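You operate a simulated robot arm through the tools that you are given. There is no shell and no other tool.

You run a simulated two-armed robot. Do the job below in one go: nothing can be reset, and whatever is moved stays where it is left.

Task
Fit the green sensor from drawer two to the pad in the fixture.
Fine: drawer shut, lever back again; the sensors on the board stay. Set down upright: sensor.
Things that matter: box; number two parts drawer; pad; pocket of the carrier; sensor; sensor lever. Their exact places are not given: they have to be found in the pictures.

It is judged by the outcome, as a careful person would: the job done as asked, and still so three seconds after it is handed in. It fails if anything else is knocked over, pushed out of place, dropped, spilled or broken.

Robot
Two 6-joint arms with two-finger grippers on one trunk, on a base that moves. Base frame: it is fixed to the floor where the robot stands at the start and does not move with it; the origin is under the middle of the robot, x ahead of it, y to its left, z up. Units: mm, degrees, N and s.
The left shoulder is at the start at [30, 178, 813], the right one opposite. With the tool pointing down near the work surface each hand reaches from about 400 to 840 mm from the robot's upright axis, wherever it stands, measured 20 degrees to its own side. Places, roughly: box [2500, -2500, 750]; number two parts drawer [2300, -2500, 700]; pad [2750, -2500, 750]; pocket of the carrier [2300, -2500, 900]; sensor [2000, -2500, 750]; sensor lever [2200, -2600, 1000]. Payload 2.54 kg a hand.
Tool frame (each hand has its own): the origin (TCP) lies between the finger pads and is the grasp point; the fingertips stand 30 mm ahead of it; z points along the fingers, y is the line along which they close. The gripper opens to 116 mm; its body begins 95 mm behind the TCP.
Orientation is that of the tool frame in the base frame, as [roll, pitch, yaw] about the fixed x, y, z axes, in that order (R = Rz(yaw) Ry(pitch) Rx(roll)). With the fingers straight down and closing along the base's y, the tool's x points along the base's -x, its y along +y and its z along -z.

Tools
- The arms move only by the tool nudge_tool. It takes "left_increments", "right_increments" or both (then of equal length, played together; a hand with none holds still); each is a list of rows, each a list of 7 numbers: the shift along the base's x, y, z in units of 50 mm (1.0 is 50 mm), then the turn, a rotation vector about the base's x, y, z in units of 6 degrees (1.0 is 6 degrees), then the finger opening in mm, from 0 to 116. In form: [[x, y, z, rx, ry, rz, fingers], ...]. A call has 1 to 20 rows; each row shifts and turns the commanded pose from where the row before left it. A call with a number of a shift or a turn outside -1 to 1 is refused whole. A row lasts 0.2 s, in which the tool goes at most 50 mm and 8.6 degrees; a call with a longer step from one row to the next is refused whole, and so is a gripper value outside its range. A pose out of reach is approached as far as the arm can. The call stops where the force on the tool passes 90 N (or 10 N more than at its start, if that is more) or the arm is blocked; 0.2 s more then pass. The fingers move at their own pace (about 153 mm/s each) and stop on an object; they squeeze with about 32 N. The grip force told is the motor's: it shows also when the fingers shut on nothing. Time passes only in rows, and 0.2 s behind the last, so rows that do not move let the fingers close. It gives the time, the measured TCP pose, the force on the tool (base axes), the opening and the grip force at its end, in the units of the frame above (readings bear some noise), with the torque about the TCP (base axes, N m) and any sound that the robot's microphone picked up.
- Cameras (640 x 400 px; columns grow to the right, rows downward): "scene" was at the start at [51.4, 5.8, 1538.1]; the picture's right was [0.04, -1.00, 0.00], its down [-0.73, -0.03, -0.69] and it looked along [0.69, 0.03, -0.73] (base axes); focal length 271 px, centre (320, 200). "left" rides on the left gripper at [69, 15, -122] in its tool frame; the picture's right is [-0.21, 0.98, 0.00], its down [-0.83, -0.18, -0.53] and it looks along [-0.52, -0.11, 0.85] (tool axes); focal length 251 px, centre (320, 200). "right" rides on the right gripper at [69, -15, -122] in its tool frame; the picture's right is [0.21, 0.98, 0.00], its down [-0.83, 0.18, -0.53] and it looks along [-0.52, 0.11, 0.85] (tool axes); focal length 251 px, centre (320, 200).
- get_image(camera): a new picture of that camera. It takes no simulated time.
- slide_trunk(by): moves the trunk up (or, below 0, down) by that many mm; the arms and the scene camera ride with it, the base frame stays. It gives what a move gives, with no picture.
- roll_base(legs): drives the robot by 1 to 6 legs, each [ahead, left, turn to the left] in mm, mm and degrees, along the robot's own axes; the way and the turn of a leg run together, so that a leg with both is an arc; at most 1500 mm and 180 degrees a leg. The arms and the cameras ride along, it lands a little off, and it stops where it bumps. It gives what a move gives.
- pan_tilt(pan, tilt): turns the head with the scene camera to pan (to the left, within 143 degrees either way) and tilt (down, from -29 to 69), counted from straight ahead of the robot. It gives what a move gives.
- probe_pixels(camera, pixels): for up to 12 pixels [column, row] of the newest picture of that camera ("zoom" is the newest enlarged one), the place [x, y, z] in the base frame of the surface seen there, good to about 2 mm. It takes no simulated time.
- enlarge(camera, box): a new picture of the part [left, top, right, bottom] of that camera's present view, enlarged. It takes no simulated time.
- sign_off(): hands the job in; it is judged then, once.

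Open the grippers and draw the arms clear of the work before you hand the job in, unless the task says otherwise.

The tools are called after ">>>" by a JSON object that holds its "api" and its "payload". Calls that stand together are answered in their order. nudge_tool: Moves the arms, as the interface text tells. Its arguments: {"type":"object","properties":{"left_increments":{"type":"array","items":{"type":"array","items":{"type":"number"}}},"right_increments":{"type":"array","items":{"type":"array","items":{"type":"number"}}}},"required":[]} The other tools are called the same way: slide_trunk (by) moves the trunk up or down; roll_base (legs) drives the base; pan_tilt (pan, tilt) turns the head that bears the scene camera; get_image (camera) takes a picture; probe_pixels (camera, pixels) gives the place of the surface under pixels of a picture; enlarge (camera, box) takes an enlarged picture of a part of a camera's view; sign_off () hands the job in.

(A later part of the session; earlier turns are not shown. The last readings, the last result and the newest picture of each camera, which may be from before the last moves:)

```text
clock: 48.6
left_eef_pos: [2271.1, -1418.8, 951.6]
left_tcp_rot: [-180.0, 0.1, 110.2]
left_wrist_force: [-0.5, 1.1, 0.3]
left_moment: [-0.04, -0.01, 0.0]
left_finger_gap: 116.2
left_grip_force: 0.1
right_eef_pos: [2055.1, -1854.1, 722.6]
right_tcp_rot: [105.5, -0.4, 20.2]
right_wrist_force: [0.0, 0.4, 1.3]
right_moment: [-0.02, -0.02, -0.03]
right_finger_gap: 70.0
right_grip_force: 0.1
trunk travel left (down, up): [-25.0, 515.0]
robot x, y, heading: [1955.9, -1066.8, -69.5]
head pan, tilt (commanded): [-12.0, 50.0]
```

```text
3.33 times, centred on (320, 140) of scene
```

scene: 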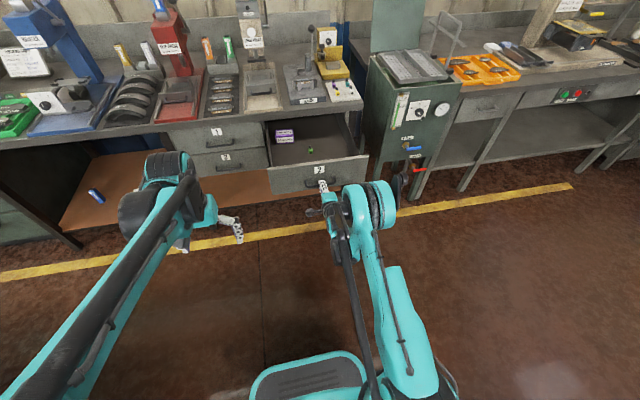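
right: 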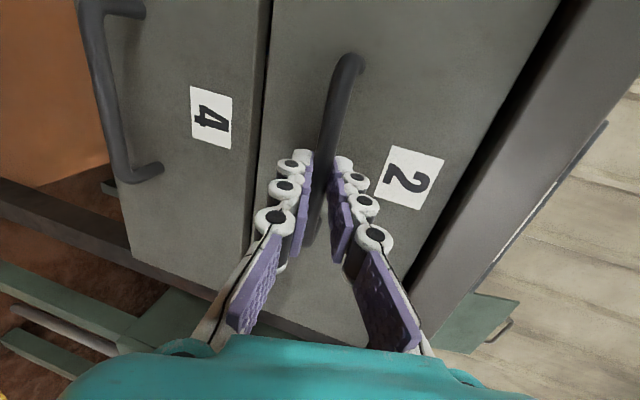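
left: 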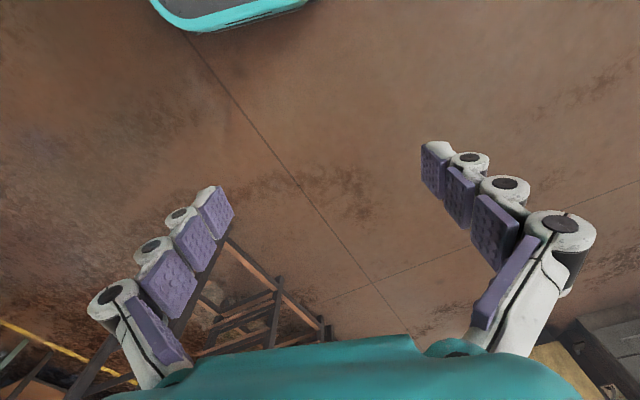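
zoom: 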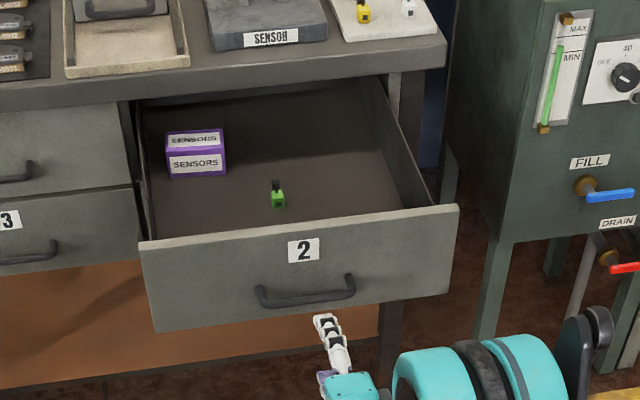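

Drawer two shows the green sensor standing near its front, and a "SENSORS" box behind left. I turn the right hand back to point straight down while raising it to z≈930.

>>> {"api": "nudge_tool", "payload": {"right_increments": [[0, 0, 0.5, 0.4137, 0.887, 0.9016, 70], [0, 0, 0.5, 0.4137, 0.887, 0.9016, 70], [0, 0, 0.5, 0.4137, 0.887, 0.9016, 70], [0, 0, 0.5, 0.4137, 0.887, 0.9016, 70], [0, 0, 0.5, 0.4137, 0.887, 0.9016, 70], [0, 0, 0.5, 0.4137, 0.887, 0.9016, 70], [0, 0, 0.5, 0.4137, 0.887, 0.9016, 70], [0, 0, 0.5, 0.4137, 0.887, 0.9016, 70], [0, 0, 0.16, 0.4137, 0.887, 0.9016, 70], [0, 0, 0, 0.4137, 0.887, 0.9016, 70], [0, 0, 0, 0.4137, 0.887, 0.9016, 70], [0, 0, 0, 0.4137, 0.887, 0.9016, 70], [0, 0, 0, 0.4137, 0.887, 0.9016, 70], [0, 0, 0, 0.4137, 0.887, 0.9016, 70]]}}

>>> {"api": "get_image", "payload": {"camera": "scene"}}

```text
clock: 51.6
left_eef_pos: [2270.7, -1421.2, 951.2]
left_tcp_rot: [-180.0, 0.0, 110.2]
left_wrist_force: [-0.6, -0.1, 0.4]
left_moment: [0.03, 0.0, -0.02]
left_finger_gap: 115.9
left_grip_force: 0.0
right_eef_pos: [2053.8, -1854.2, 929.7]
right_tcp_rot: [-179.3, -0.4, 109.7]
right_wrist_force: [-0.7, 0.0, -0.4]
right_moment: [0.04, 0.02, 0.02]
right_finger_gap: 70.0
right_grip_force: 0.1
trunk travel left (down, up): [-25.0, 515.0]
robot x, y, heading: [1956.8, -1065.5, -69.8]
head pan, tilt (commanded): [-12.0, 50.0]
```

```text
taken
```

scene: 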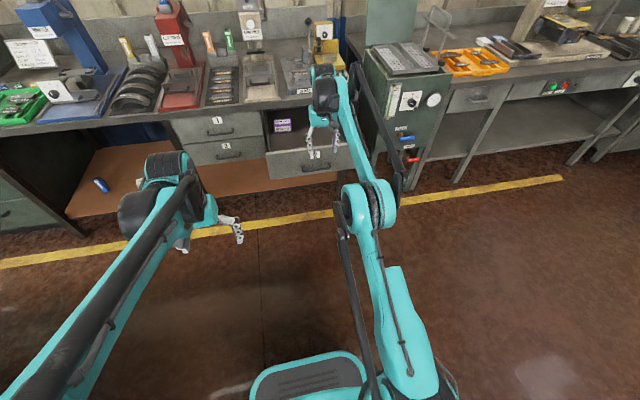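

Hand points down at z=930. I draw it back 130 mm toward the robot, then roll forward 440 mm so the drawer interior falls in easy reach.

>>> {"api": "nudge_tool", "payload": {"right_increments": [[-0.171, 0.47, 0, 0, 0, 0, 70], [-0.171, 0.47, 0, 0, 0, 0, 70], [-0.171, 0.47, 0, 0, 0, 0, 70], [-0.171, 0.47, 0, 0, 0, 0, 70], [-0.171, 0.47, 0, 0, 0, 0, 70]]}}

>>> {"api": "roll_base", "payload": {"legs": [[440, 0, 0]]}}

>>> {"api": "get_image", "payload": {"camera": "right"}}

>>> {"api": "get_image", "payload": {"camera": "scene"}}

```text
clock: 52.8
left_eef_pos: [2270.3, -1419.8, 951.6]
left_tcp_rot: [180.0, 0.1, 110.4]
left_wrist_force: [-0.1, -0.4, 0.8]
left_moment: [0.04, 0.01, 0.03]
left_finger_gap: 116.1
left_grip_force: 0.1
right_eef_pos: [2013.8, -1735.7, 929.8]
right_tcp_rot: [-179.3, -0.3, 109.6]
right_wrist_force: [-0.1, 0.0, 0.6]
right_moment: [-0.02, 0.01, -0.02]
right_finger_gap: 70.0
right_grip_force: 0.2
trunk travel left (down, up): [-25.0, 515.0]
robot x, y, heading: [1955.3, -1065.2, -69.8]
head pan, tilt (commanded): [-12.0, 50.0]
```

```text
clock: 55.5
left_eef_pos: [2425.5, -1834.2, 951.3]
left_tcp_rot: [180.0, 0.1, 110.3]
left_wrist_force: [-0.1, -0.1, 0.2]
left_moment: [0.06, 0.0, -0.02]
left_finger_gap: 116.2
left_grip_force: 0.2
right_eef_pos: [2168.3, -2151.7, 930.2]
right_tcp_rot: [-179.4, -0.3, 109.8]
right_wrist_force: [0.2, -0.4, -0.1]
right_moment: [0.01, 0.01, 0.0]
right_finger_gap: 70.1
right_grip_force: 0.0
trunk travel left (down, up): [-25.0, 515.0]
robot x, y, heading: [2108.4, -1475.6, -69.4]
head pan, tilt (commanded): [-12.0, 50.0]
```

```text
taken
```

right: 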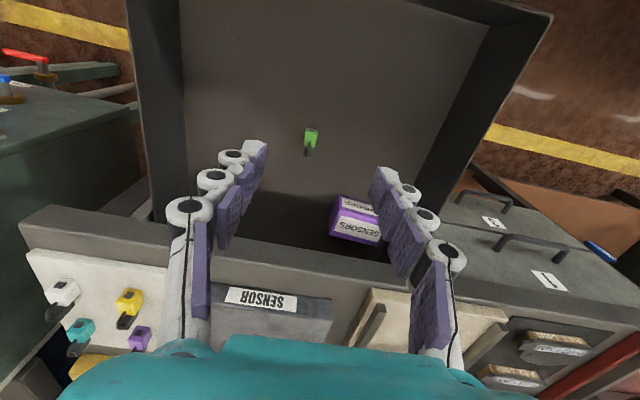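

```text
taken
```

scene: 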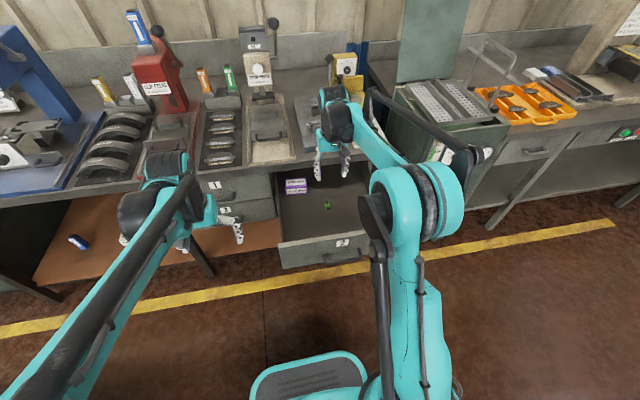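

The wrist view shows the green sensor at (310,140) and the box at (355,220). I enlarge and probe the sensor from both cameras.

>>> {"api": "enlarge", "payload": {"camera": "right", "box": [270, 110, 350, 160]}}

>>> {"api": "probe_pixels", "payload": {"camera": "zoom", "pixels": [[320, 200], [320, 150], [290, 290], [300, 330], [290, 200], [350, 200], [320, 250], [260, 200], [400, 200]]}}

>>> {"api": "probe_pixels", "payload": {"camera": "right", "pixels": [[355, 235], [350, 208], [335, 230], [378, 240], [200, 30], [440, 50], [320, 110], [310, 132]]}}

>>> {"api": "enlarge", "payload": {"camera": "scene", "box": [270, 170, 380, 250]}}

```text
8.00 times, centred on (310, 135) of right
```

zoom: 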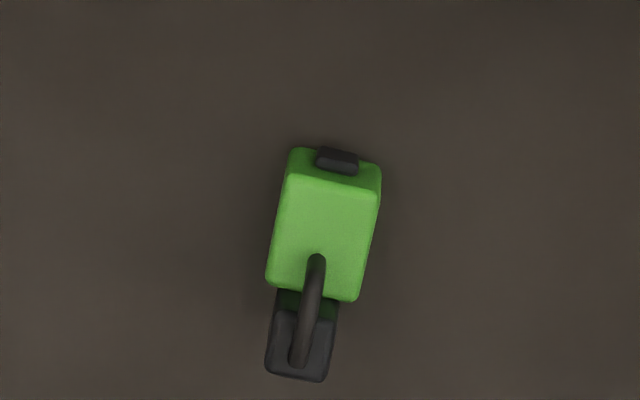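

```text
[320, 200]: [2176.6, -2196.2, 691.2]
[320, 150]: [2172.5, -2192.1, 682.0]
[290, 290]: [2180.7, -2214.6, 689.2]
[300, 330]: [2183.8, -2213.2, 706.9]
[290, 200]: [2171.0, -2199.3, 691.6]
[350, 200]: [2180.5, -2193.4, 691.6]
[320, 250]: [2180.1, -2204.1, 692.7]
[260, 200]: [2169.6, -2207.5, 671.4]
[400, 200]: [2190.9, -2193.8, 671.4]
```

```text
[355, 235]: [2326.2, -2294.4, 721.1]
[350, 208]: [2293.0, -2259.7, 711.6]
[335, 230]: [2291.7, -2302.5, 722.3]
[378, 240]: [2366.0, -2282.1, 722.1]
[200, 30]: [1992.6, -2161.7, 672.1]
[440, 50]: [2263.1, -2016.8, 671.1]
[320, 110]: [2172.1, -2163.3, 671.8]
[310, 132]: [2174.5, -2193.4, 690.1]
```

```text
5.00 times, centred on (325, 210) of scene
```

zoom: 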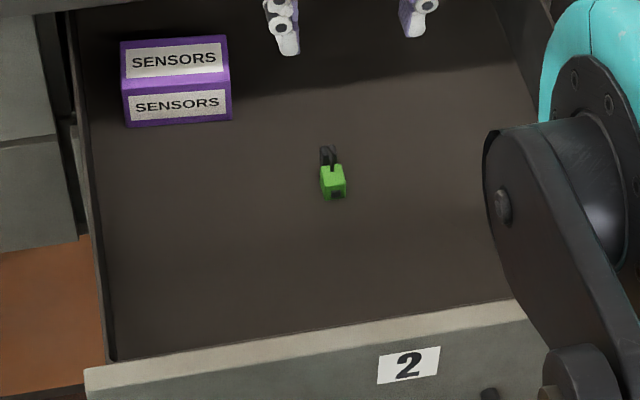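

The green block stands upright, with a dark tab on the robot's side and a dark stem behind. I probe the dark parts for height and position.

>>> {"api": "enlarge", "payload": {"camera": "right", "box": [290, 115, 330, 165]}}

```text
8.00 times, centred on (310, 140) of right
```

zoom: 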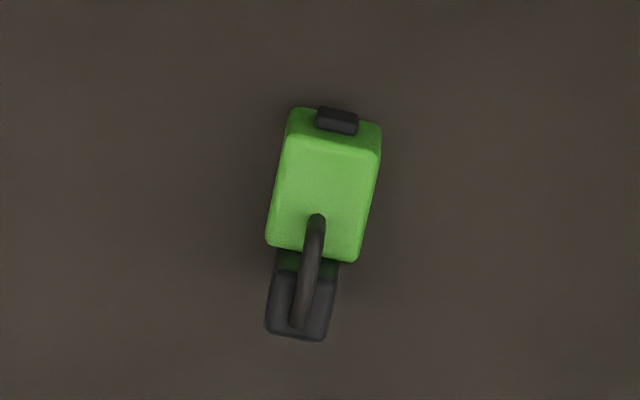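

>>> {"api": "probe_pixels", "payload": {"camera": "zoom", "pixels": [[317, 222], [312, 250], [306, 285], [298, 320], [280, 300], [325, 300], [305, 333], [285, 255], [330, 258], [337, 118], [300, 125], [370, 140]]}}

```text
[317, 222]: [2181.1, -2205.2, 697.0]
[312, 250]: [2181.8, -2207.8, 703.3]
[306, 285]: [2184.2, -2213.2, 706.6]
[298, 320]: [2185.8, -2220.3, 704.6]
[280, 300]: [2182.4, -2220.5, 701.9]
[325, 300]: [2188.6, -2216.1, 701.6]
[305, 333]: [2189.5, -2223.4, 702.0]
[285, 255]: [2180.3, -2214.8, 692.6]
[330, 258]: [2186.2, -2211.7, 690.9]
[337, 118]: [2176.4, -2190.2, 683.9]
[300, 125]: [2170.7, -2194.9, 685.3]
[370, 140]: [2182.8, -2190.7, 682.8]
```

The sensor block is about 15 mm wide, z 671-692, with connector behind to z≈702, aligned with the bench. Before I grip it, I check the fixture's pocket in an enlarged scene view.

>>> {"api": "pan_tilt", "payload": {"pan": -10, "tilt": 40}}

>>> {"api": "get_image", "payload": {"camera": "scene"}}

```text
clock: 56.2
left_eef_pos: [2426.1, -1833.1, 951.2]
left_tcp_rot: [180.0, 0.1, 110.4]
left_wrist_force: [-0.2, 1.3, -0.4]
left_moment: [-0.01, -0.02, 0.01]
left_finger_gap: 116.2
left_grip_force: 0.0
right_eef_pos: [2167.6, -2151.1, 930.0]
right_tcp_rot: [-179.4, -0.3, 109.8]
right_wrist_force: [0.7, 0.1, 0.1]
right_moment: [0.01, 0.01, 0.02]
right_finger_gap: 70.1
right_grip_force: 0.0
trunk travel left (down, up): [-25.0, 515.0]
robot x, y, heading: [2108.9, -1478.1, -69.6]
head pan, tilt (commanded): [-10.0, 40.0]
```

```text
taken
```

scene: 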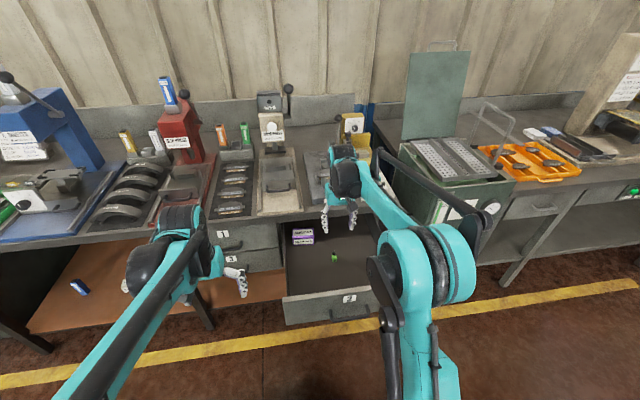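

My hand hides the fixture now. I move the right hand over the sensor and down to z=760 (tips above the sensor), narrowing the fingers to 50 mm, then look again with both cameras.

>>> {"api": "nudge_tool", "payload": {"right_increments": [[0.117, -0.503, 0, 0, 0, 0, 50], [0.117, -0.503, 0, 0, 0, 0, 50], [0, 0, -0.68, 0, 0, 0, 50], [0, 0, -0.68, 0, 0, 0, 50], [0, 0, -0.68, 0, 0, 0, 50], [0, 0, -0.68, 0, 0, 0, 50], [0, 0, -0.68, 0, 0, 0, 50], [0, 0, 0, 0, 0, 0, 50]]}}

>>> {"api": "get_image", "payload": {"camera": "right"}}

>>> {"api": "get_image", "payload": {"camera": "scene"}}

```text
clock: 58.0
left_eef_pos: [2425.5, -1833.1, 951.4]
left_tcp_rot: [-179.9, -0.1, 110.4]
left_wrist_force: [0.2, 0.3, -0.6]
left_moment: [0.02, 0.0, -0.02]
left_finger_gap: 115.8
left_grip_force: 0.1
right_eef_pos: [2181.4, -2201.9, 757.8]
right_tcp_rot: [-179.4, -0.3, 109.8]
right_wrist_force: [0.0, 0.0, 0.5]
right_moment: [0.01, 0.03, 0.01]
right_finger_gap: 49.8
right_grip_force: 0.0
trunk travel left (down, up): [-25.0, 515.0]
robot x, y, heading: [2106.7, -1477.2, -69.5]
head pan, tilt (commanded): [-10.0, 40.0]
```

```text
taken
```

right: 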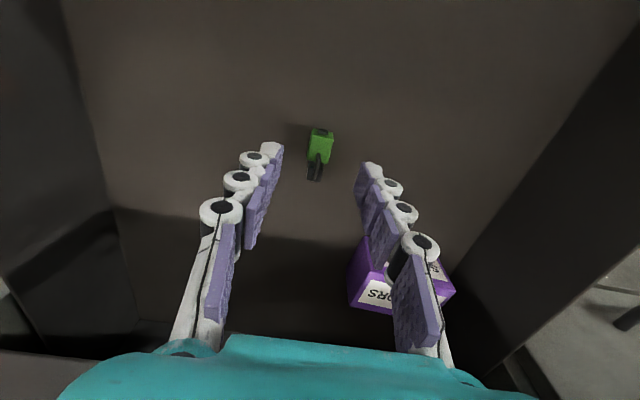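

```text
taken
```

scene: 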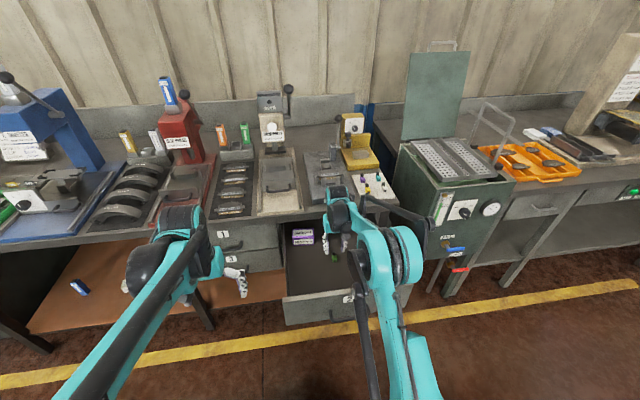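

The fixture is visible again around (325,170). I enlarge it to study the pocket.

>>> {"api": "enlarge", "payload": {"camera": "scene", "box": [300, 138, 360, 190]}}

>>> {"api": "probe_pixels", "payload": {"camera": "zoom", "pixels": [[320, 200], [300, 150], [340, 150], [320, 130], [320, 160]]}}

```text
7.69 times, centred on (330, 164) of scene
```

zoom: 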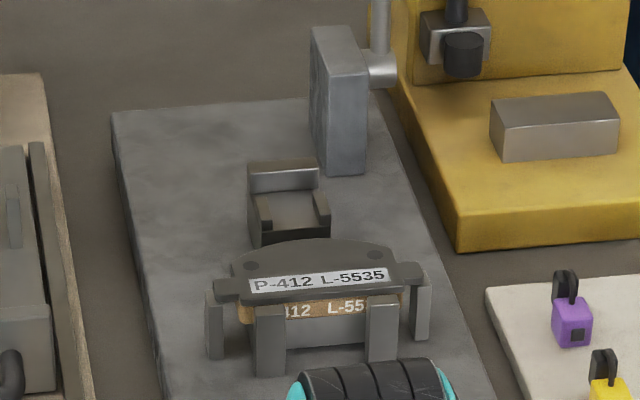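

```text
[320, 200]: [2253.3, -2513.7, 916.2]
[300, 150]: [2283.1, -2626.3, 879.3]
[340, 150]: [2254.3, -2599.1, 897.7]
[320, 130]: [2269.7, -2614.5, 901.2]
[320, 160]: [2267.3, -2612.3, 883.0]
```

The carrier is a U-shaped pocket: tall back wall, low side rails, open toward the pad. I probe its floor, rails and wall, plus the pad's back.

>>> {"api": "probe_pixels", "payload": {"camera": "zoom", "pixels": [[290, 210], [285, 195], [320, 203], [258, 208], [283, 166], [285, 182], [256, 170], [314, 166], [265, 235], [325, 222], [315, 250], [315, 245]]}}

>>> {"api": "probe_pixels", "payload": {"camera": "zoom", "pixels": [[280, 228], [300, 224], [248, 200], [327, 205], [240, 270], [390, 265], [315, 265], [220, 290], [410, 280], [340, 90], [335, 40], [360, 120]]}}

```text
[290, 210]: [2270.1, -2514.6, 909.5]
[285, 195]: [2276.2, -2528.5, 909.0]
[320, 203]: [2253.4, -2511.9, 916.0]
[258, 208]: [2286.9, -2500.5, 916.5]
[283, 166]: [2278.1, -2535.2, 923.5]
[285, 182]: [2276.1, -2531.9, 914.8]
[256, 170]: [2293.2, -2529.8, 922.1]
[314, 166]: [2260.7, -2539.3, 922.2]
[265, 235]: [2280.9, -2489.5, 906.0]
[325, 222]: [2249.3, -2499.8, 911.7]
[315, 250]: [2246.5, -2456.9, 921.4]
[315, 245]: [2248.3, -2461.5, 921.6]
```

```text
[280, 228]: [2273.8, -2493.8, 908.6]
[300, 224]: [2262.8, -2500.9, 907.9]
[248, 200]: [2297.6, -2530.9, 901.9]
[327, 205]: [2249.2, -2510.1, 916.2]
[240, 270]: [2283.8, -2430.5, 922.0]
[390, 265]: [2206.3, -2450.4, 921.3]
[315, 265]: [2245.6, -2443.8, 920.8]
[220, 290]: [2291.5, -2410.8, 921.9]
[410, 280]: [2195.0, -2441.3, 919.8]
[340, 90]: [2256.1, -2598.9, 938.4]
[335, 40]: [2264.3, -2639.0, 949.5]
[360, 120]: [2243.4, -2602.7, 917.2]
```

Pocket: floor z≈909, rails to 916, back wall at d≈3158, centre s≈1275; so I should hold the sensor by its upper half. I check the sensor's position once more from this closer wrist view.

>>> {"api": "enlarge", "payload": {"camera": "right", "box": [230, 110, 410, 220]}}

>>> {"api": "probe_pixels", "payload": {"camera": "right", "pixels": [[311, 140], [332, 143], [321, 140], [319, 150], [308, 154], [331, 158], [316, 172], [322, 133], [320, 160], [300, 145], [345, 148]]}}

```text
3.56 times, centred on (320, 165) of right
```

zoom: 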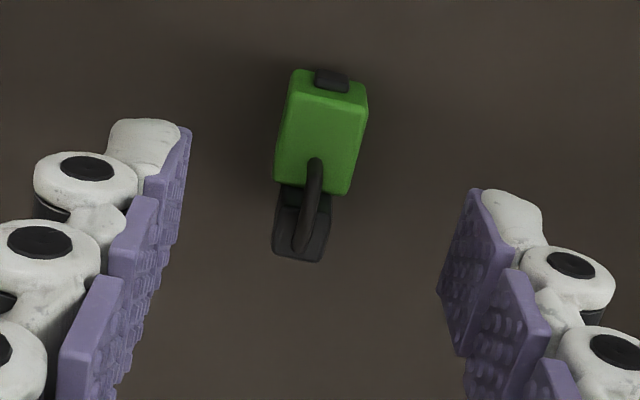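

```text
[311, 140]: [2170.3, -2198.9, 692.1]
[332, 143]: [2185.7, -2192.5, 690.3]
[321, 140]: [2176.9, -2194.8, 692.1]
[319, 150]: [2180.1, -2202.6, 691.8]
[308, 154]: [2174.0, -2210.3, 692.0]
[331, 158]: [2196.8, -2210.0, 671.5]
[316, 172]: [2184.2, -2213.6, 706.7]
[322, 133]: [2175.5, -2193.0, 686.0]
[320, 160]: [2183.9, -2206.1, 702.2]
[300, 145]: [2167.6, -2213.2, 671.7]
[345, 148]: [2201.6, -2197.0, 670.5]
```

I probe the fingertips in the zoom to confirm they straddle the block in depth.

>>> {"api": "probe_pixels", "payload": {"camera": "zoom", "pixels": [[186, 135], [180, 170], [150, 130], [476, 195], [455, 250], [510, 205], [450, 320], [165, 240]]}}

```text
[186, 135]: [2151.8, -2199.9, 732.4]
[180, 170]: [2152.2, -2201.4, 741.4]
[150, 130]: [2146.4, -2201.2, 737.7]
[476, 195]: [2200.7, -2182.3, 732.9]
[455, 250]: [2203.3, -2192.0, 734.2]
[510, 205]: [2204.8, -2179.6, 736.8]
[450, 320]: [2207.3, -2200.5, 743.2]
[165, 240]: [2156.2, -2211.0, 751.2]
```

Fingertips straddle the block evenly (s centre 1295.3, pads d 2803-2825). I descend to z=709.5 (tips 8 mm above the drawer floor) and close.

>>> {"api": "nudge_tool", "payload": {"right_increments": [[0, 0, -0.32, 0, 0, 0, 50], [0, 0, -0.32, 0, 0, 0, 50], [0, 0, -0.32, 0, 0, 0, 50], [0, 0, 0, 0, 0, 0, 50], [0, 0, 0, 0, 0, 0, 25], [0, 0, 0, 0, 0, 0, 5], [0, 0, 0, 0, 0, 0, 5], [0, 0, 0, 0, 0, 0, 5]]}}

>>> {"api": "get_image", "payload": {"camera": "right"}}

```text
clock: 59.8
left_eef_pos: [2426.2, -1833.4, 952.3]
left_tcp_rot: [180.0, -0.1, 110.4]
left_wrist_force: [0.2, 0.4, 0.0]
left_moment: [0.02, -0.02, 0.0]
left_finger_gap: 116.1
left_grip_force: 0.1
right_eef_pos: [2179.1, -2201.4, 710.5]
right_tcp_rot: [-179.5, -0.3, 109.8]
right_wrist_force: [-0.1, -0.2, -0.8]
right_moment: [0.0, -0.02, 0.0]
right_finger_gap: 16.8
right_grip_force: 31.9
trunk travel left (down, up): [-25.0, 515.0]
robot x, y, heading: [2108.4, -1475.9, -69.9]
head pan, tilt (commanded): [-10.0, 40.0]
```

```text
taken
```

right: 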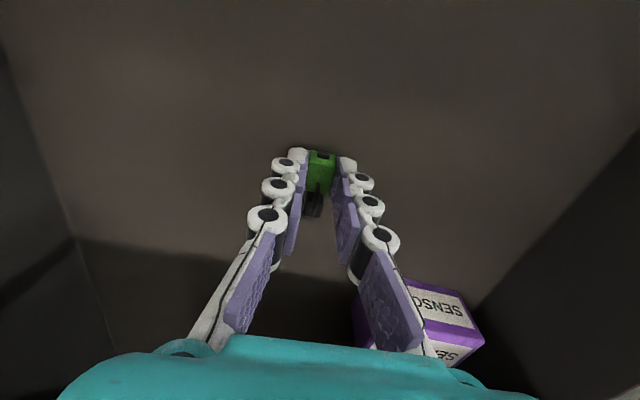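

Sensor gripped at 16.8 mm gap, 32 N. I lift it slowly to z≈1000, straight up out of the drawer.

>>> {"api": "nudge_tool", "payload": {"right_increments": [[0, 0, 0.2, 0, 0, 0, 5], [0, 0, 0.3, 0, 0, 0, 5], [0, 0, 0.4, 0, 0, 0, 5], [0, 0, 0.5, 0, 0, 0, 5], [0, 0, 0.5, 0, 0, 0, 5], [0, 0, 0.5, 0, 0, 0, 5], [0, 0, 0.5, 0, 0, 0, 5], [0, 0, 0.5, 0, 0, 0, 5], [0, 0, 0.5, 0, 0, 0, 5], [0, 0, 0.5, 0, 0, 0, 5], [0, 0, 0.5, 0, 0, 0, 5], [0, 0, 0.5, 0, 0, 0, 5], [0, 0, 0.4, 0, 0, 0, 5], [0, 0, 0, 0, 0, 0, 5]]}}

>>> {"api": "get_image", "payload": {"camera": "right"}}

>>> {"api": "get_image", "payload": {"camera": "scene"}}

```text
clock: 62.8
left_eef_pos: [2424.5, -1833.1, 951.5]
left_tcp_rot: [-180.0, -0.1, 110.4]
left_wrist_force: [-0.4, 0.8, 0.0]
left_moment: [0.02, -0.03, 0.03]
left_finger_gap: 116.3
left_grip_force: 0.0
right_eef_pos: [2177.5, -2200.9, 1000.0]
right_tcp_rot: [-179.4, -0.3, 109.7]
right_wrist_force: [-0.3, -0.8, 0.1]
right_moment: [0.01, 0.03, -0.02]
right_finger_gap: 16.8
right_grip_force: 32.0
trunk travel left (down, up): [-25.0, 515.0]
robot x, y, heading: [2110.3, -1478.2, -69.4]
head pan, tilt (commanded): [-10.0, 40.0]
```

```text
taken
```

right: 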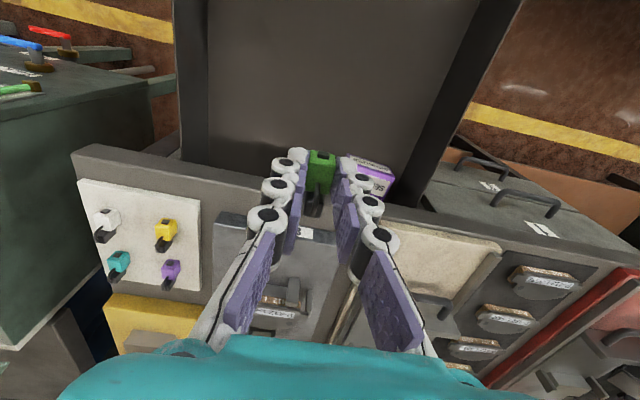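

```text
taken
```

scene: 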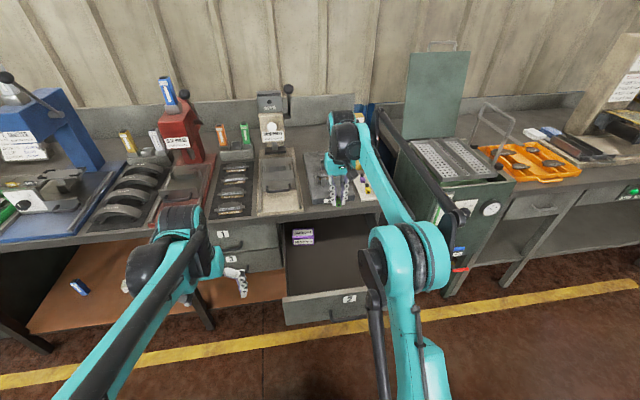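

The sensor hangs upright in the fingers. Before rolling forward I probe the shim press and lever nearby to make sure the hand passes clear.

>>> {"api": "probe_pixels", "payload": {"camera": "scene", "pixels": [[288, 89], [270, 105], [280, 125], [262, 125], [272, 160], [286, 110], [300, 200], [262, 205], [293, 165], [320, 155], [345, 300], [310, 310]]}}

```text
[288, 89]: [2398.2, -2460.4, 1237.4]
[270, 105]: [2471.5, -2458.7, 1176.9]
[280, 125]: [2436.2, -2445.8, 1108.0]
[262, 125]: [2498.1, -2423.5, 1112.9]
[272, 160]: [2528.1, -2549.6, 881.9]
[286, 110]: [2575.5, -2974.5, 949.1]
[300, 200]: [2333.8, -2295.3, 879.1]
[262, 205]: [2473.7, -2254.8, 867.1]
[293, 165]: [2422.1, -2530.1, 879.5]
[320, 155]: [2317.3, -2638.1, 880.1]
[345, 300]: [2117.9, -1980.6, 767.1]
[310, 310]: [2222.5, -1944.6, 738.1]
```

The press lever ball (s=1412) and the fixture's lever (d=3237) leave room for the hand at s≈1275. I roll forward 255 mm, keeping the trunk short of the open drawer.

>>> {"api": "roll_base", "payload": {"legs": [[255, 0, 0]]}}

>>> {"api": "get_image", "payload": {"camera": "right"}}

>>> {"api": "pan_tilt", "payload": {"pan": -10, "tilt": 55}}

>>> {"api": "get_image", "payload": {"camera": "scene"}}

```text
clock: 64.7
left_eef_pos: [2516.6, -2071.9, 951.8]
left_tcp_rot: [180.0, 0.0, 110.5]
left_wrist_force: [0.9, 0.0, 0.9]
left_moment: [0.01, 0.02, 0.02]
left_finger_gap: 116.0
left_grip_force: 0.0
right_eef_pos: [2269.1, -2440.8, 999.9]
right_tcp_rot: [-179.5, -0.4, 109.9]
right_wrist_force: [-0.3, -0.2, 0.6]
right_moment: [0.02, 0.04, -0.03]
right_finger_gap: 16.6
right_grip_force: 31.8
trunk travel left (down, up): [-25.0, 515.0]
robot x, y, heading: [2202.8, -1715.2, -69.4]
head pan, tilt (commanded): [-10.0, 40.0]
```

```text
taken
```

right: 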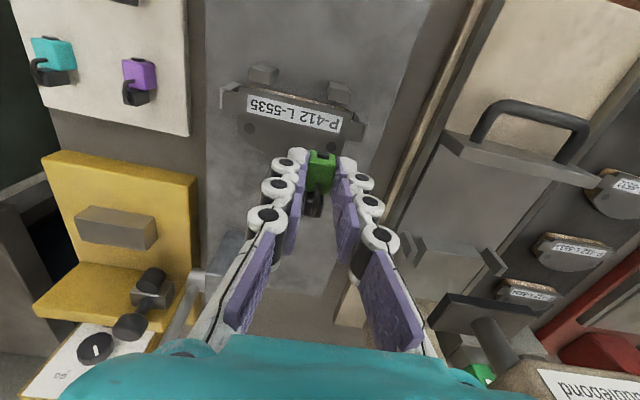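

```text
clock: 65.5
left_eef_pos: [2515.3, -2071.1, 951.9]
left_tcp_rot: [180.0, -0.1, 110.5]
left_wrist_force: [-0.2, -0.6, 0.0]
left_moment: [0.01, 0.01, 0.03]
left_finger_gap: 116.0
left_grip_force: 0.1
right_eef_pos: [2268.9, -2440.7, 1001.0]
right_tcp_rot: [-179.4, -0.3, 109.9]
right_wrist_force: [0.4, 0.1, 0.4]
right_moment: [0.02, -0.02, 0.02]
right_finger_gap: 16.8
right_grip_force: 32.2
trunk travel left (down, up): [-25.0, 515.0]
robot x, y, heading: [2203.3, -1715.9, -69.5]
head pan, tilt (commanded): [-10.0, 55.0]
```

```text
taken
```

scene: 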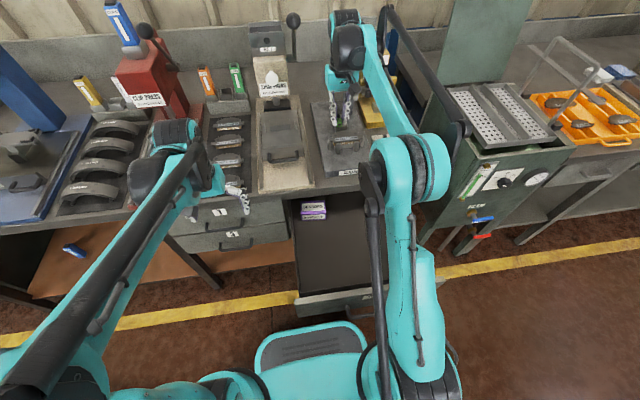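

The hand hides the pocket in both views. I shift the hand 80 mm to the right at this height so the wrist camera can see the carrier beside the fingers.

>>> {"api": "nudge_tool", "payload": {"right_increments": [[-0.491, -0.25, 0, 0, 0, 0, 5], [-0.491, -0.25, 0, 0, 0, 0, 5], [-0.491, -0.25, 0, 0, 0, 0, 5], [0, 0, 0, 0, 0, 0, 5]]}}

>>> {"api": "get_image", "payload": {"camera": "right"}}

>>> {"api": "enlarge", "payload": {"camera": "scene", "box": [300, 70, 390, 180]}}

```text
clock: 66.5
left_eef_pos: [2515.3, -2071.2, 952.6]
left_tcp_rot: [-179.9, 0.0, 110.5]
left_wrist_force: [0.1, 0.1, 0.3]
left_moment: [0.04, 0.02, 0.0]
left_finger_gap: 116.0
left_grip_force: 0.1
right_eef_pos: [2194.4, -2478.3, 1001.1]
right_tcp_rot: [-179.4, -0.2, 109.9]
right_wrist_force: [-0.3, 0.1, -0.6]
right_moment: [0.01, 0.0, -0.01]
right_finger_gap: 16.7
right_grip_force: 32.4
trunk travel left (down, up): [-25.0, 515.0]
robot x, y, heading: [2197.9, -1718.4, -69.3]
head pan, tilt (commanded): [-10.0, 55.0]
```

```text
taken
```

right: 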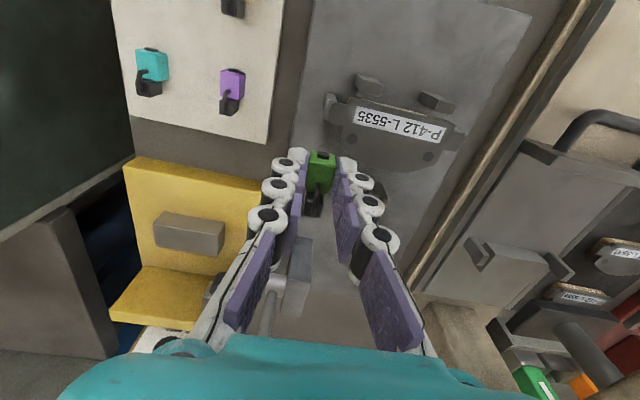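

```text
3.64 times, centred on (345, 125) of scene
```

zoom: 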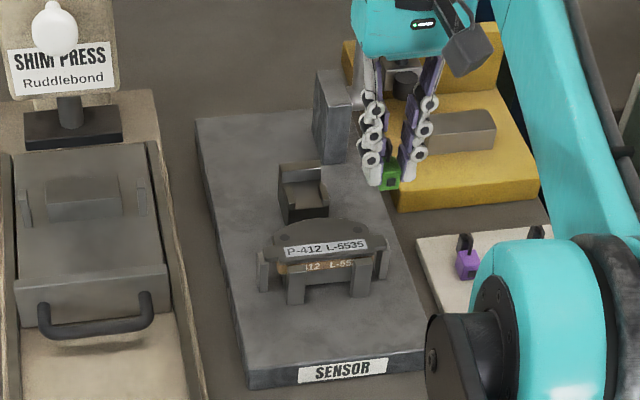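

The carrier shows clear of the hand, at scene (340,122). I enlarge and probe it finely.

>>> {"api": "enlarge", "payload": {"camera": "scene", "box": [320, 100, 370, 150]}}

```text
8.00 times, centred on (345, 125) of scene
```

zoom: 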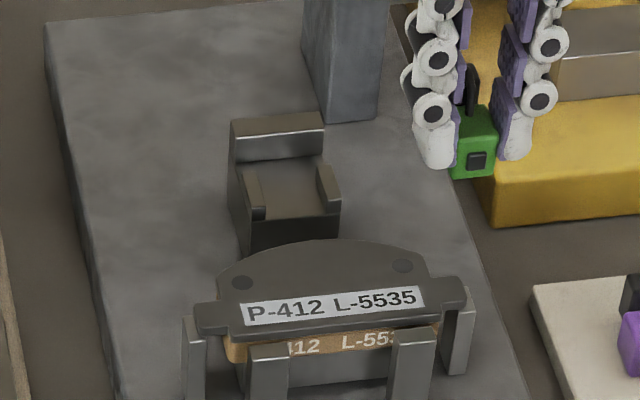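

I probe the rails' inner edges, floor corners and back wall.

>>> {"api": "probe_pixels", "payload": {"camera": "zoom", "pixels": [[256, 208], [245, 180], [335, 200], [325, 172], [290, 195], [298, 212], [268, 217], [325, 212], [285, 163], [240, 150], [320, 140], [280, 125]]}}

>>> {"api": "probe_pixels", "payload": {"camera": "zoom", "pixels": [[270, 200], [262, 190], [315, 195], [312, 180], [290, 175], [300, 245], [255, 255], [340, 260], [310, 243], [472, 160], [455, 150], [490, 150]]}}

```text
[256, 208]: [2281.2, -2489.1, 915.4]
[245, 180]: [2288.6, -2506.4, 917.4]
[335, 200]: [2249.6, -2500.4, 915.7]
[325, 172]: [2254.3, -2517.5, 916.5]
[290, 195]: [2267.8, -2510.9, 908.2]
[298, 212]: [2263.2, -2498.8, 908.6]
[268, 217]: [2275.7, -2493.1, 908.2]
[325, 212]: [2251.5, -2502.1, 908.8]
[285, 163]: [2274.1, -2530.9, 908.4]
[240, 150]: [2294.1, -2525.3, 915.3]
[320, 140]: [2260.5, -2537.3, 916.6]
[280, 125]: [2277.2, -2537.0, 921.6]
```

```text
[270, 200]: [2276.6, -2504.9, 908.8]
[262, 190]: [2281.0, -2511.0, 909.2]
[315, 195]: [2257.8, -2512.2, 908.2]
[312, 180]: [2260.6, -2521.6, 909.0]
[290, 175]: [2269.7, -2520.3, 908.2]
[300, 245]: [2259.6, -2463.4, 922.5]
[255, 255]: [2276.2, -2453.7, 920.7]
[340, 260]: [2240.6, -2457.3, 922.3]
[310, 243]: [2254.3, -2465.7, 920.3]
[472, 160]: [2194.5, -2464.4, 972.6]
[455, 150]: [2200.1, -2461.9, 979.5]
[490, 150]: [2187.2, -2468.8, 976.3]
```

The pocket centre is s≈1275, floor z≈908.5, d 3119-3157. I now measure the held sensor in the same camera to get the relative offset exactly.

>>> {"api": "enlarge", "payload": {"camera": "scene", "box": [345, 95, 385, 143]}}

```text
8.33 times, centred on (365, 119) of scene
```

zoom: 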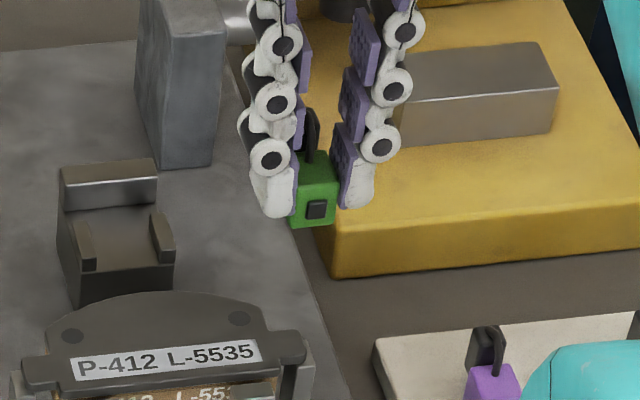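

>>> {"api": "probe_pixels", "payload": {"camera": "zoom", "pixels": [[317, 209], [296, 210], [335, 205], [316, 195], [318, 222], [318, 165], [312, 120], [290, 185], [346, 180], [275, 190], [362, 185], [300, 222]]}}

```text
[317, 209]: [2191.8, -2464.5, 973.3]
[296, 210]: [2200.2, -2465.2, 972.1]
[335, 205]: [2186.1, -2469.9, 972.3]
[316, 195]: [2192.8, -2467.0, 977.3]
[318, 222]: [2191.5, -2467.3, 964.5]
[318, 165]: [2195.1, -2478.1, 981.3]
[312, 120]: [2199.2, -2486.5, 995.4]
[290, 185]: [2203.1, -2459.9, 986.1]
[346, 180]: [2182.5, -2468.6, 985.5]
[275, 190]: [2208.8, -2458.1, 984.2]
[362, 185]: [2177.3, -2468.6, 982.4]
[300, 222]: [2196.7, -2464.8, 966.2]
```

Held sensor centre is s≈1217 in camera measure, front face 11 mm ahead of the TCP toward me. I move +58 mm along the bench and +53 mm forward at this height, to hover above the pocket.

>>> {"api": "nudge_tool", "payload": {"right_increments": [[0.485, -0.197, 0, 0, 0, 0, 5], [0.485, -0.197, 0, 0, 0, 0, 5], [0.485, -0.197, 0, 0, 0, 0, 5], [0, 0, 0, 0, 0, 0, 5]]}}

>>> {"api": "enlarge", "payload": {"camera": "scene", "box": [310, 80, 370, 150]}}

>>> {"api": "get_image", "payload": {"camera": "right"}}

```text
clock: 67.5
left_eef_pos: [2514.9, -2071.3, 951.2]
left_tcp_rot: [-179.9, 0.1, 110.5]
left_wrist_force: [0.4, 0.2, -0.1]
left_moment: [0.0, 0.0, 0.03]
left_finger_gap: 116.0
left_grip_force: 0.1
right_eef_pos: [2250.2, -2495.4, 999.2]
right_tcp_rot: [-179.3, -0.3, 110.0]
right_wrist_force: [-0.4, 0.0, 0.0]
right_moment: [0.04, -0.03, 0.0]
right_finger_gap: 16.6
right_grip_force: 32.1
right hand out of reach, approached as far as the arm can: row 3
trunk travel left (down, up): [-25.0, 515.0]
robot x, y, heading: [2200.1, -1717.5, -69.5]
head pan, tilt (commanded): [-10.0, 55.0]
```

```text
5.71 times, centred on (340, 115) of scene
```

zoom: 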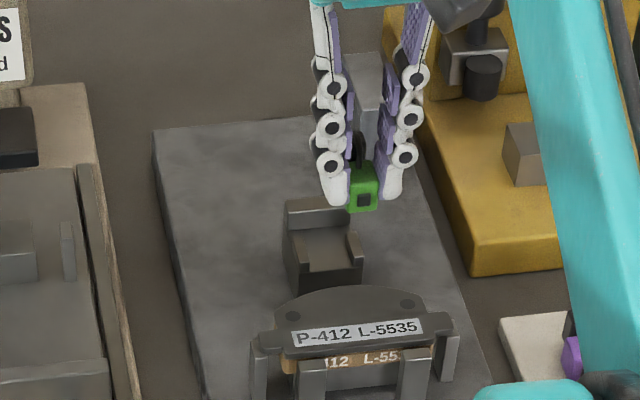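

```text
taken
```

right: 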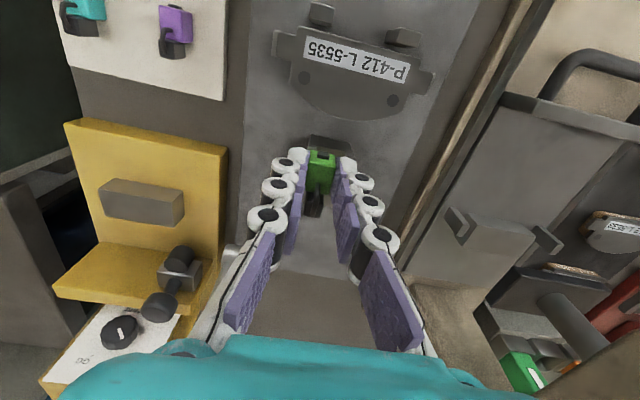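

Row 3 was out of reach (stopped at s=1261, d=3114.5). Raising the trunk 120 mm gives more forward reach, as the shoulders are low relative to the wrist.

>>> {"api": "slide_trunk", "payload": {"by": 120}}

```text
clock: 69.0
left_eef_pos: [2515.8, -2071.6, 1070.3]
left_tcp_rot: [180.0, 0.0, 110.5]
left_wrist_force: [0.5, 0.4, -0.4]
left_moment: [0.03, 0.04, -0.04]
left_finger_gap: 115.8
left_grip_force: 0.0
right_eef_pos: [2249.6, -2496.4, 1118.7]
right_tcp_rot: [-179.3, -0.3, 109.9]
right_wrist_force: [0.3, -0.4, 0.2]
right_moment: [0.01, 0.02, 0.01]
right_finger_gap: 16.9
right_grip_force: 31.9
trunk travel left (down, up): [-145.0, 395.0]
robot x, y, heading: [2200.8, -1715.9, -69.4]
head pan, tilt (commanded): [-10.0, 55.0]
```

Trunk is up; hand at z=1119. I lower the hand to z=1000 and shift to the spot over the pocket.

>>> {"api": "nudge_tool", "payload": {"right_increments": [[0, 0, -0.6, 0, 0, 0, 5], [0, 0, -0.6, 0, 0, 0, 5], [0, 0, -0.6, 0, 0, 0, 5], [0, 0, -0.57, 0, 0, 0, 5], [0.182, -0.112, 0, 0, 0, 0, 5], [0.182, -0.112, 0, 0, 0, 0, 5], [0, 0, 0, 0, 0, 0, 5]]}}

>>> {"api": "enlarge", "payload": {"camera": "scene", "box": [310, 90, 390, 190]}}

```text
clock: 70.5
left_eef_pos: [2515.7, -2071.3, 1072.2]
left_tcp_rot: [179.9, -0.1, 110.5]
left_wrist_force: [0.1, 0.6, 0.0]
left_moment: [-0.01, 0.02, -0.02]
left_finger_gap: 116.0
left_grip_force: 0.0
right_eef_pos: [2268.1, -2505.7, 1000.3]
right_tcp_rot: [-179.4, -0.3, 110.0]
right_wrist_force: [0.1, -0.1, 0.0]
right_moment: [0.02, 0.01, -0.02]
right_finger_gap: 16.5
right_grip_force: 32.0
trunk travel left (down, up): [-145.0, 395.0]
robot x, y, heading: [2201.0, -1711.5, -69.6]
head pan, tilt (commanded): [-10.0, 55.0]
```

```text
4.00 times, centred on (350, 140) of scene
```

zoom: 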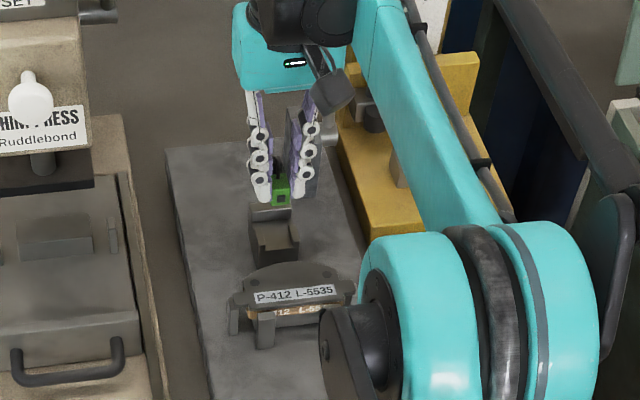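

The sensor hovers over the pocket (TCP s=1274, d=3130). I check the sideways alignment in a finer zoom before lowering.

>>> {"api": "enlarge", "payload": {"camera": "scene", "box": [318, 120, 366, 170]}}

>>> {"api": "probe_pixels", "payload": {"camera": "zoom", "pixels": [[310, 190], [310, 200], [290, 205], [325, 205], [270, 215], [340, 215]]}}

```text
8.00 times, centred on (342, 145) of scene
```

zoom: 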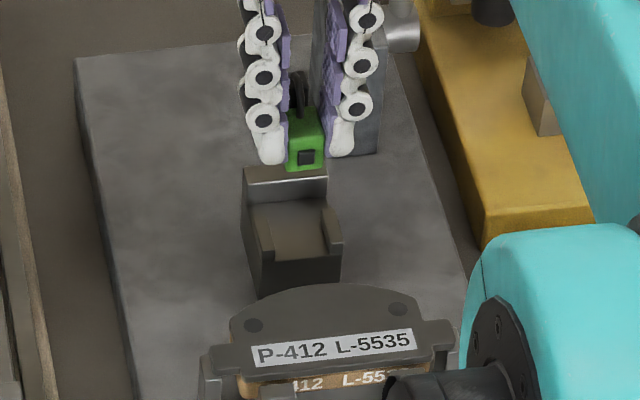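

```text
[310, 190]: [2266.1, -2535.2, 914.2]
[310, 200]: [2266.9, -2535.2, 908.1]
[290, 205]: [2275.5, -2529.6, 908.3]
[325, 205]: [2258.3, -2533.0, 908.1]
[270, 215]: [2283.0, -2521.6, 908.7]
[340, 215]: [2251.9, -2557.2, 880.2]
```

>>> {"api": "probe_pixels", "payload": {"camera": "zoom", "pixels": [[306, 156], [290, 155], [320, 152], [305, 165], [278, 140], [336, 140], [258, 235], [268, 245], [332, 225], [322, 240], [295, 250], [340, 240]]}}

```text
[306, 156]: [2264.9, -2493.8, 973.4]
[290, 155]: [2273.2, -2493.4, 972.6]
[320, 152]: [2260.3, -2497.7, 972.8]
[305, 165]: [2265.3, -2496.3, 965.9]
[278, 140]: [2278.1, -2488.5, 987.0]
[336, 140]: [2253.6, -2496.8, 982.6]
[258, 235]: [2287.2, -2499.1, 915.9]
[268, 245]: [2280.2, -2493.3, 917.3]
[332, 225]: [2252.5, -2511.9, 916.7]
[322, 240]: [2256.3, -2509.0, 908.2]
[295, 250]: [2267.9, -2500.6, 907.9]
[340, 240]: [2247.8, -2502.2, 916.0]
```

Sideways the sensor (s≈1276) is centred on the pocket (s≈1275) and fits in depth. I lower 50 mm in small steps to z≈949.

>>> {"api": "nudge_tool", "payload": {"right_increments": [[-0.01, -0.005, -0.3, 0, 0, 0, 5], [0, 0, -0.3, 0, 0, 0, 5], [0, 0, -0.2, 0, 0, 0, 5], [0, 0, -0.1, 0, 0, 0, 5], [0, 0, -0.1, 0, 0, 0, 5], [0, 0, 0, 0, 0, 0, 5]]}}

>>> {"api": "enlarge", "payload": {"camera": "scene", "box": [318, 120, 366, 170]}}

```text
clock: 72.0
left_eef_pos: [2515.4, -2071.8, 1071.6]
left_tcp_rot: [-179.9, -0.1, 110.4]
left_wrist_force: [-0.4, -0.4, -0.2]
left_moment: [-0.02, 0.02, 0.01]
left_finger_gap: 116.2
left_grip_force: 0.0
right_eef_pos: [2269.0, -2506.4, 950.2]
right_tcp_rot: [-179.3, -0.2, 109.8]
right_wrist_force: [-0.1, 0.0, -1.0]
right_moment: [0.03, -0.01, 0.0]
right_finger_gap: 17.0
right_grip_force: 32.3
trunk travel left (down, up): [-145.0, 395.0]
robot x, y, heading: [2201.0, -1715.9, -69.5]
head pan, tilt (commanded): [-10.0, 55.0]
```

```text
8.00 times, centred on (342, 145) of scene
```

zoom: 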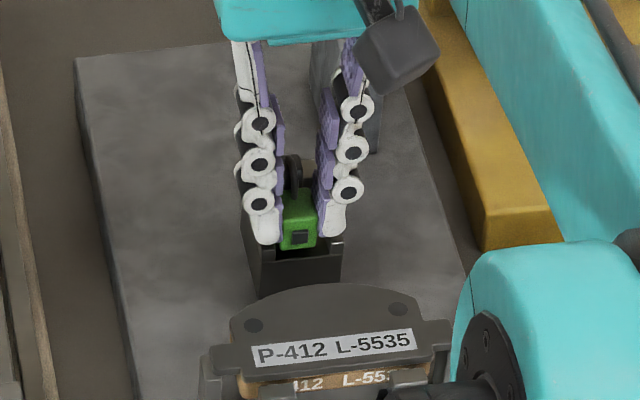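

The sensor sits between the rails with no contact yet (z=950.2). I lower another 2 mm and read the force.

>>> {"api": "nudge_tool", "payload": {"right_increments": [[0, 0, -0.02, 0, 0, 0, 5], [0, 0, -0.02, 0, 0, 0, 5], [0, 0, 0, 0, 0, 0, 5]]}}

```text
clock: 72.8
left_eef_pos: [2514.7, -2072.6, 1071.0]
left_tcp_rot: [180.0, 0.0, 110.5]
left_wrist_force: [-1.3, 0.1, -0.6]
left_moment: [0.04, 0.03, 0.01]
left_finger_gap: 116.1
left_grip_force: 0.1
right_eef_pos: [2268.8, -2508.0, 948.0]
right_tcp_rot: [-179.3, -0.3, 110.0]
right_wrist_force: [1.0, -0.3, 0.0]
right_moment: [0.03, -0.03, 0.03]
right_finger_gap: 17.0
right_grip_force: 31.8
trunk travel left (down, up): [-145.0, 395.0]
robot x, y, heading: [2201.3, -1713.6, -69.5]
head pan, tilt (commanded): [-10.0, 55.0]
```

No contact at z=948, so the base is about 1 mm above the floor. I open the fingers gently and rise a little.

>>> {"api": "nudge_tool", "payload": {"right_increments": [[0, 0, 0, 0, 0, 0, 19], [0, 0, 0, 0, 0, 0, 22], [0, 0, 0, 0, 0, 0, 26], [0, 0, 0, 0, 0, 0, 30], [0, 0, 0.1, 0, 0, 0, 32], [0, 0, 0.3, 0, 0, 0, 36], [0, 0, 0.6, 0, 0, 0, 40], [0, 0, 0.8, 0, 0, 0, 40], [0, 0, 0, 0, 0, 0, 40]]}}

>>> {"api": "enlarge", "payload": {"camera": "scene", "box": [318, 120, 366, 170]}}

>>> {"api": "get_image", "payload": {"camera": "right"}}

```text
clock: 74.8
left_eef_pos: [2515.0, -2072.3, 1071.0]
left_tcp_rot: [180.0, 0.0, 110.5]
left_wrist_force: [-0.4, 0.3, 0.0]
left_moment: [0.02, 0.03, -0.01]
left_finger_gap: 115.8
left_grip_force: 0.0
right_eef_pos: [2267.2, -2507.3, 1039.9]
right_tcp_rot: [-179.4, -0.4, 109.9]
right_wrist_force: [0.1, 0.4, 0.3]
right_moment: [0.02, -0.01, 0.0]
right_finger_gap: 40.1
right_grip_force: 0.0
trunk travel left (down, up): [-145.0, 395.0]
robot x, y, heading: [2198.3, -1717.4, -69.4]
head pan, tilt (commanded): [-10.0, 55.0]
```

```text
8.00 times, centred on (342, 145) of scene
```

zoom: 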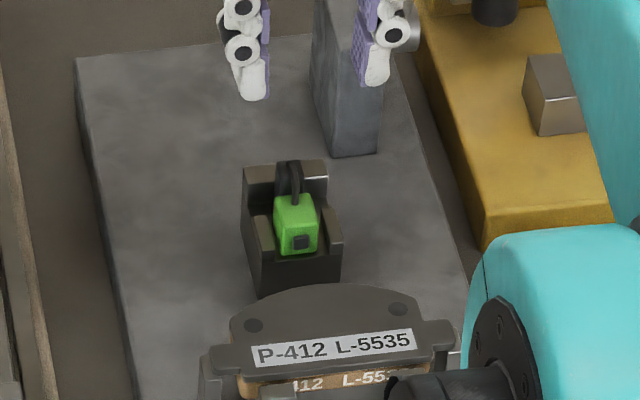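

```text
taken
```

right: 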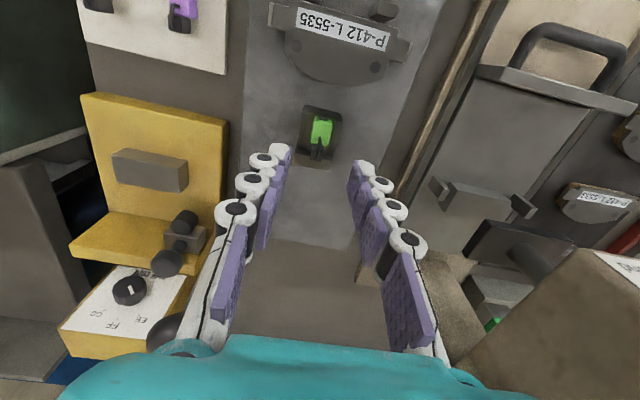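

The sensor stands upright in the pocket. I check it from above with the wrist camera and look at its front edge relative to the pad.

>>> {"api": "enlarge", "payload": {"camera": "right", "box": [280, 80, 360, 170]}}

>>> {"api": "probe_pixels", "payload": {"camera": "zoom", "pixels": [[320, 220], [310, 280], [300, 120], [320, 100], [330, 160], [275, 200], [370, 210], [300, 300]]}}

```text
4.44 times, centred on (320, 125) of right
```

zoom: 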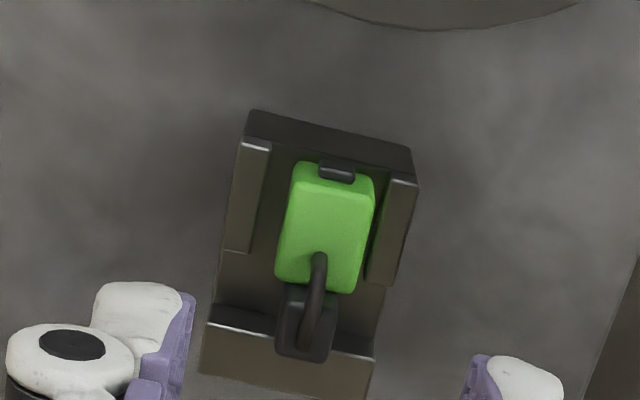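

```text
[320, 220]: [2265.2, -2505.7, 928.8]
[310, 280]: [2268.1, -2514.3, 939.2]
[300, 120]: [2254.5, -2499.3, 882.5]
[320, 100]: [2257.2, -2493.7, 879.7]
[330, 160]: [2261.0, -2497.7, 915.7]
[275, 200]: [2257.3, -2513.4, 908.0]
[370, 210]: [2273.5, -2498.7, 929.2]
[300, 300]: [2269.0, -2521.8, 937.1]
```

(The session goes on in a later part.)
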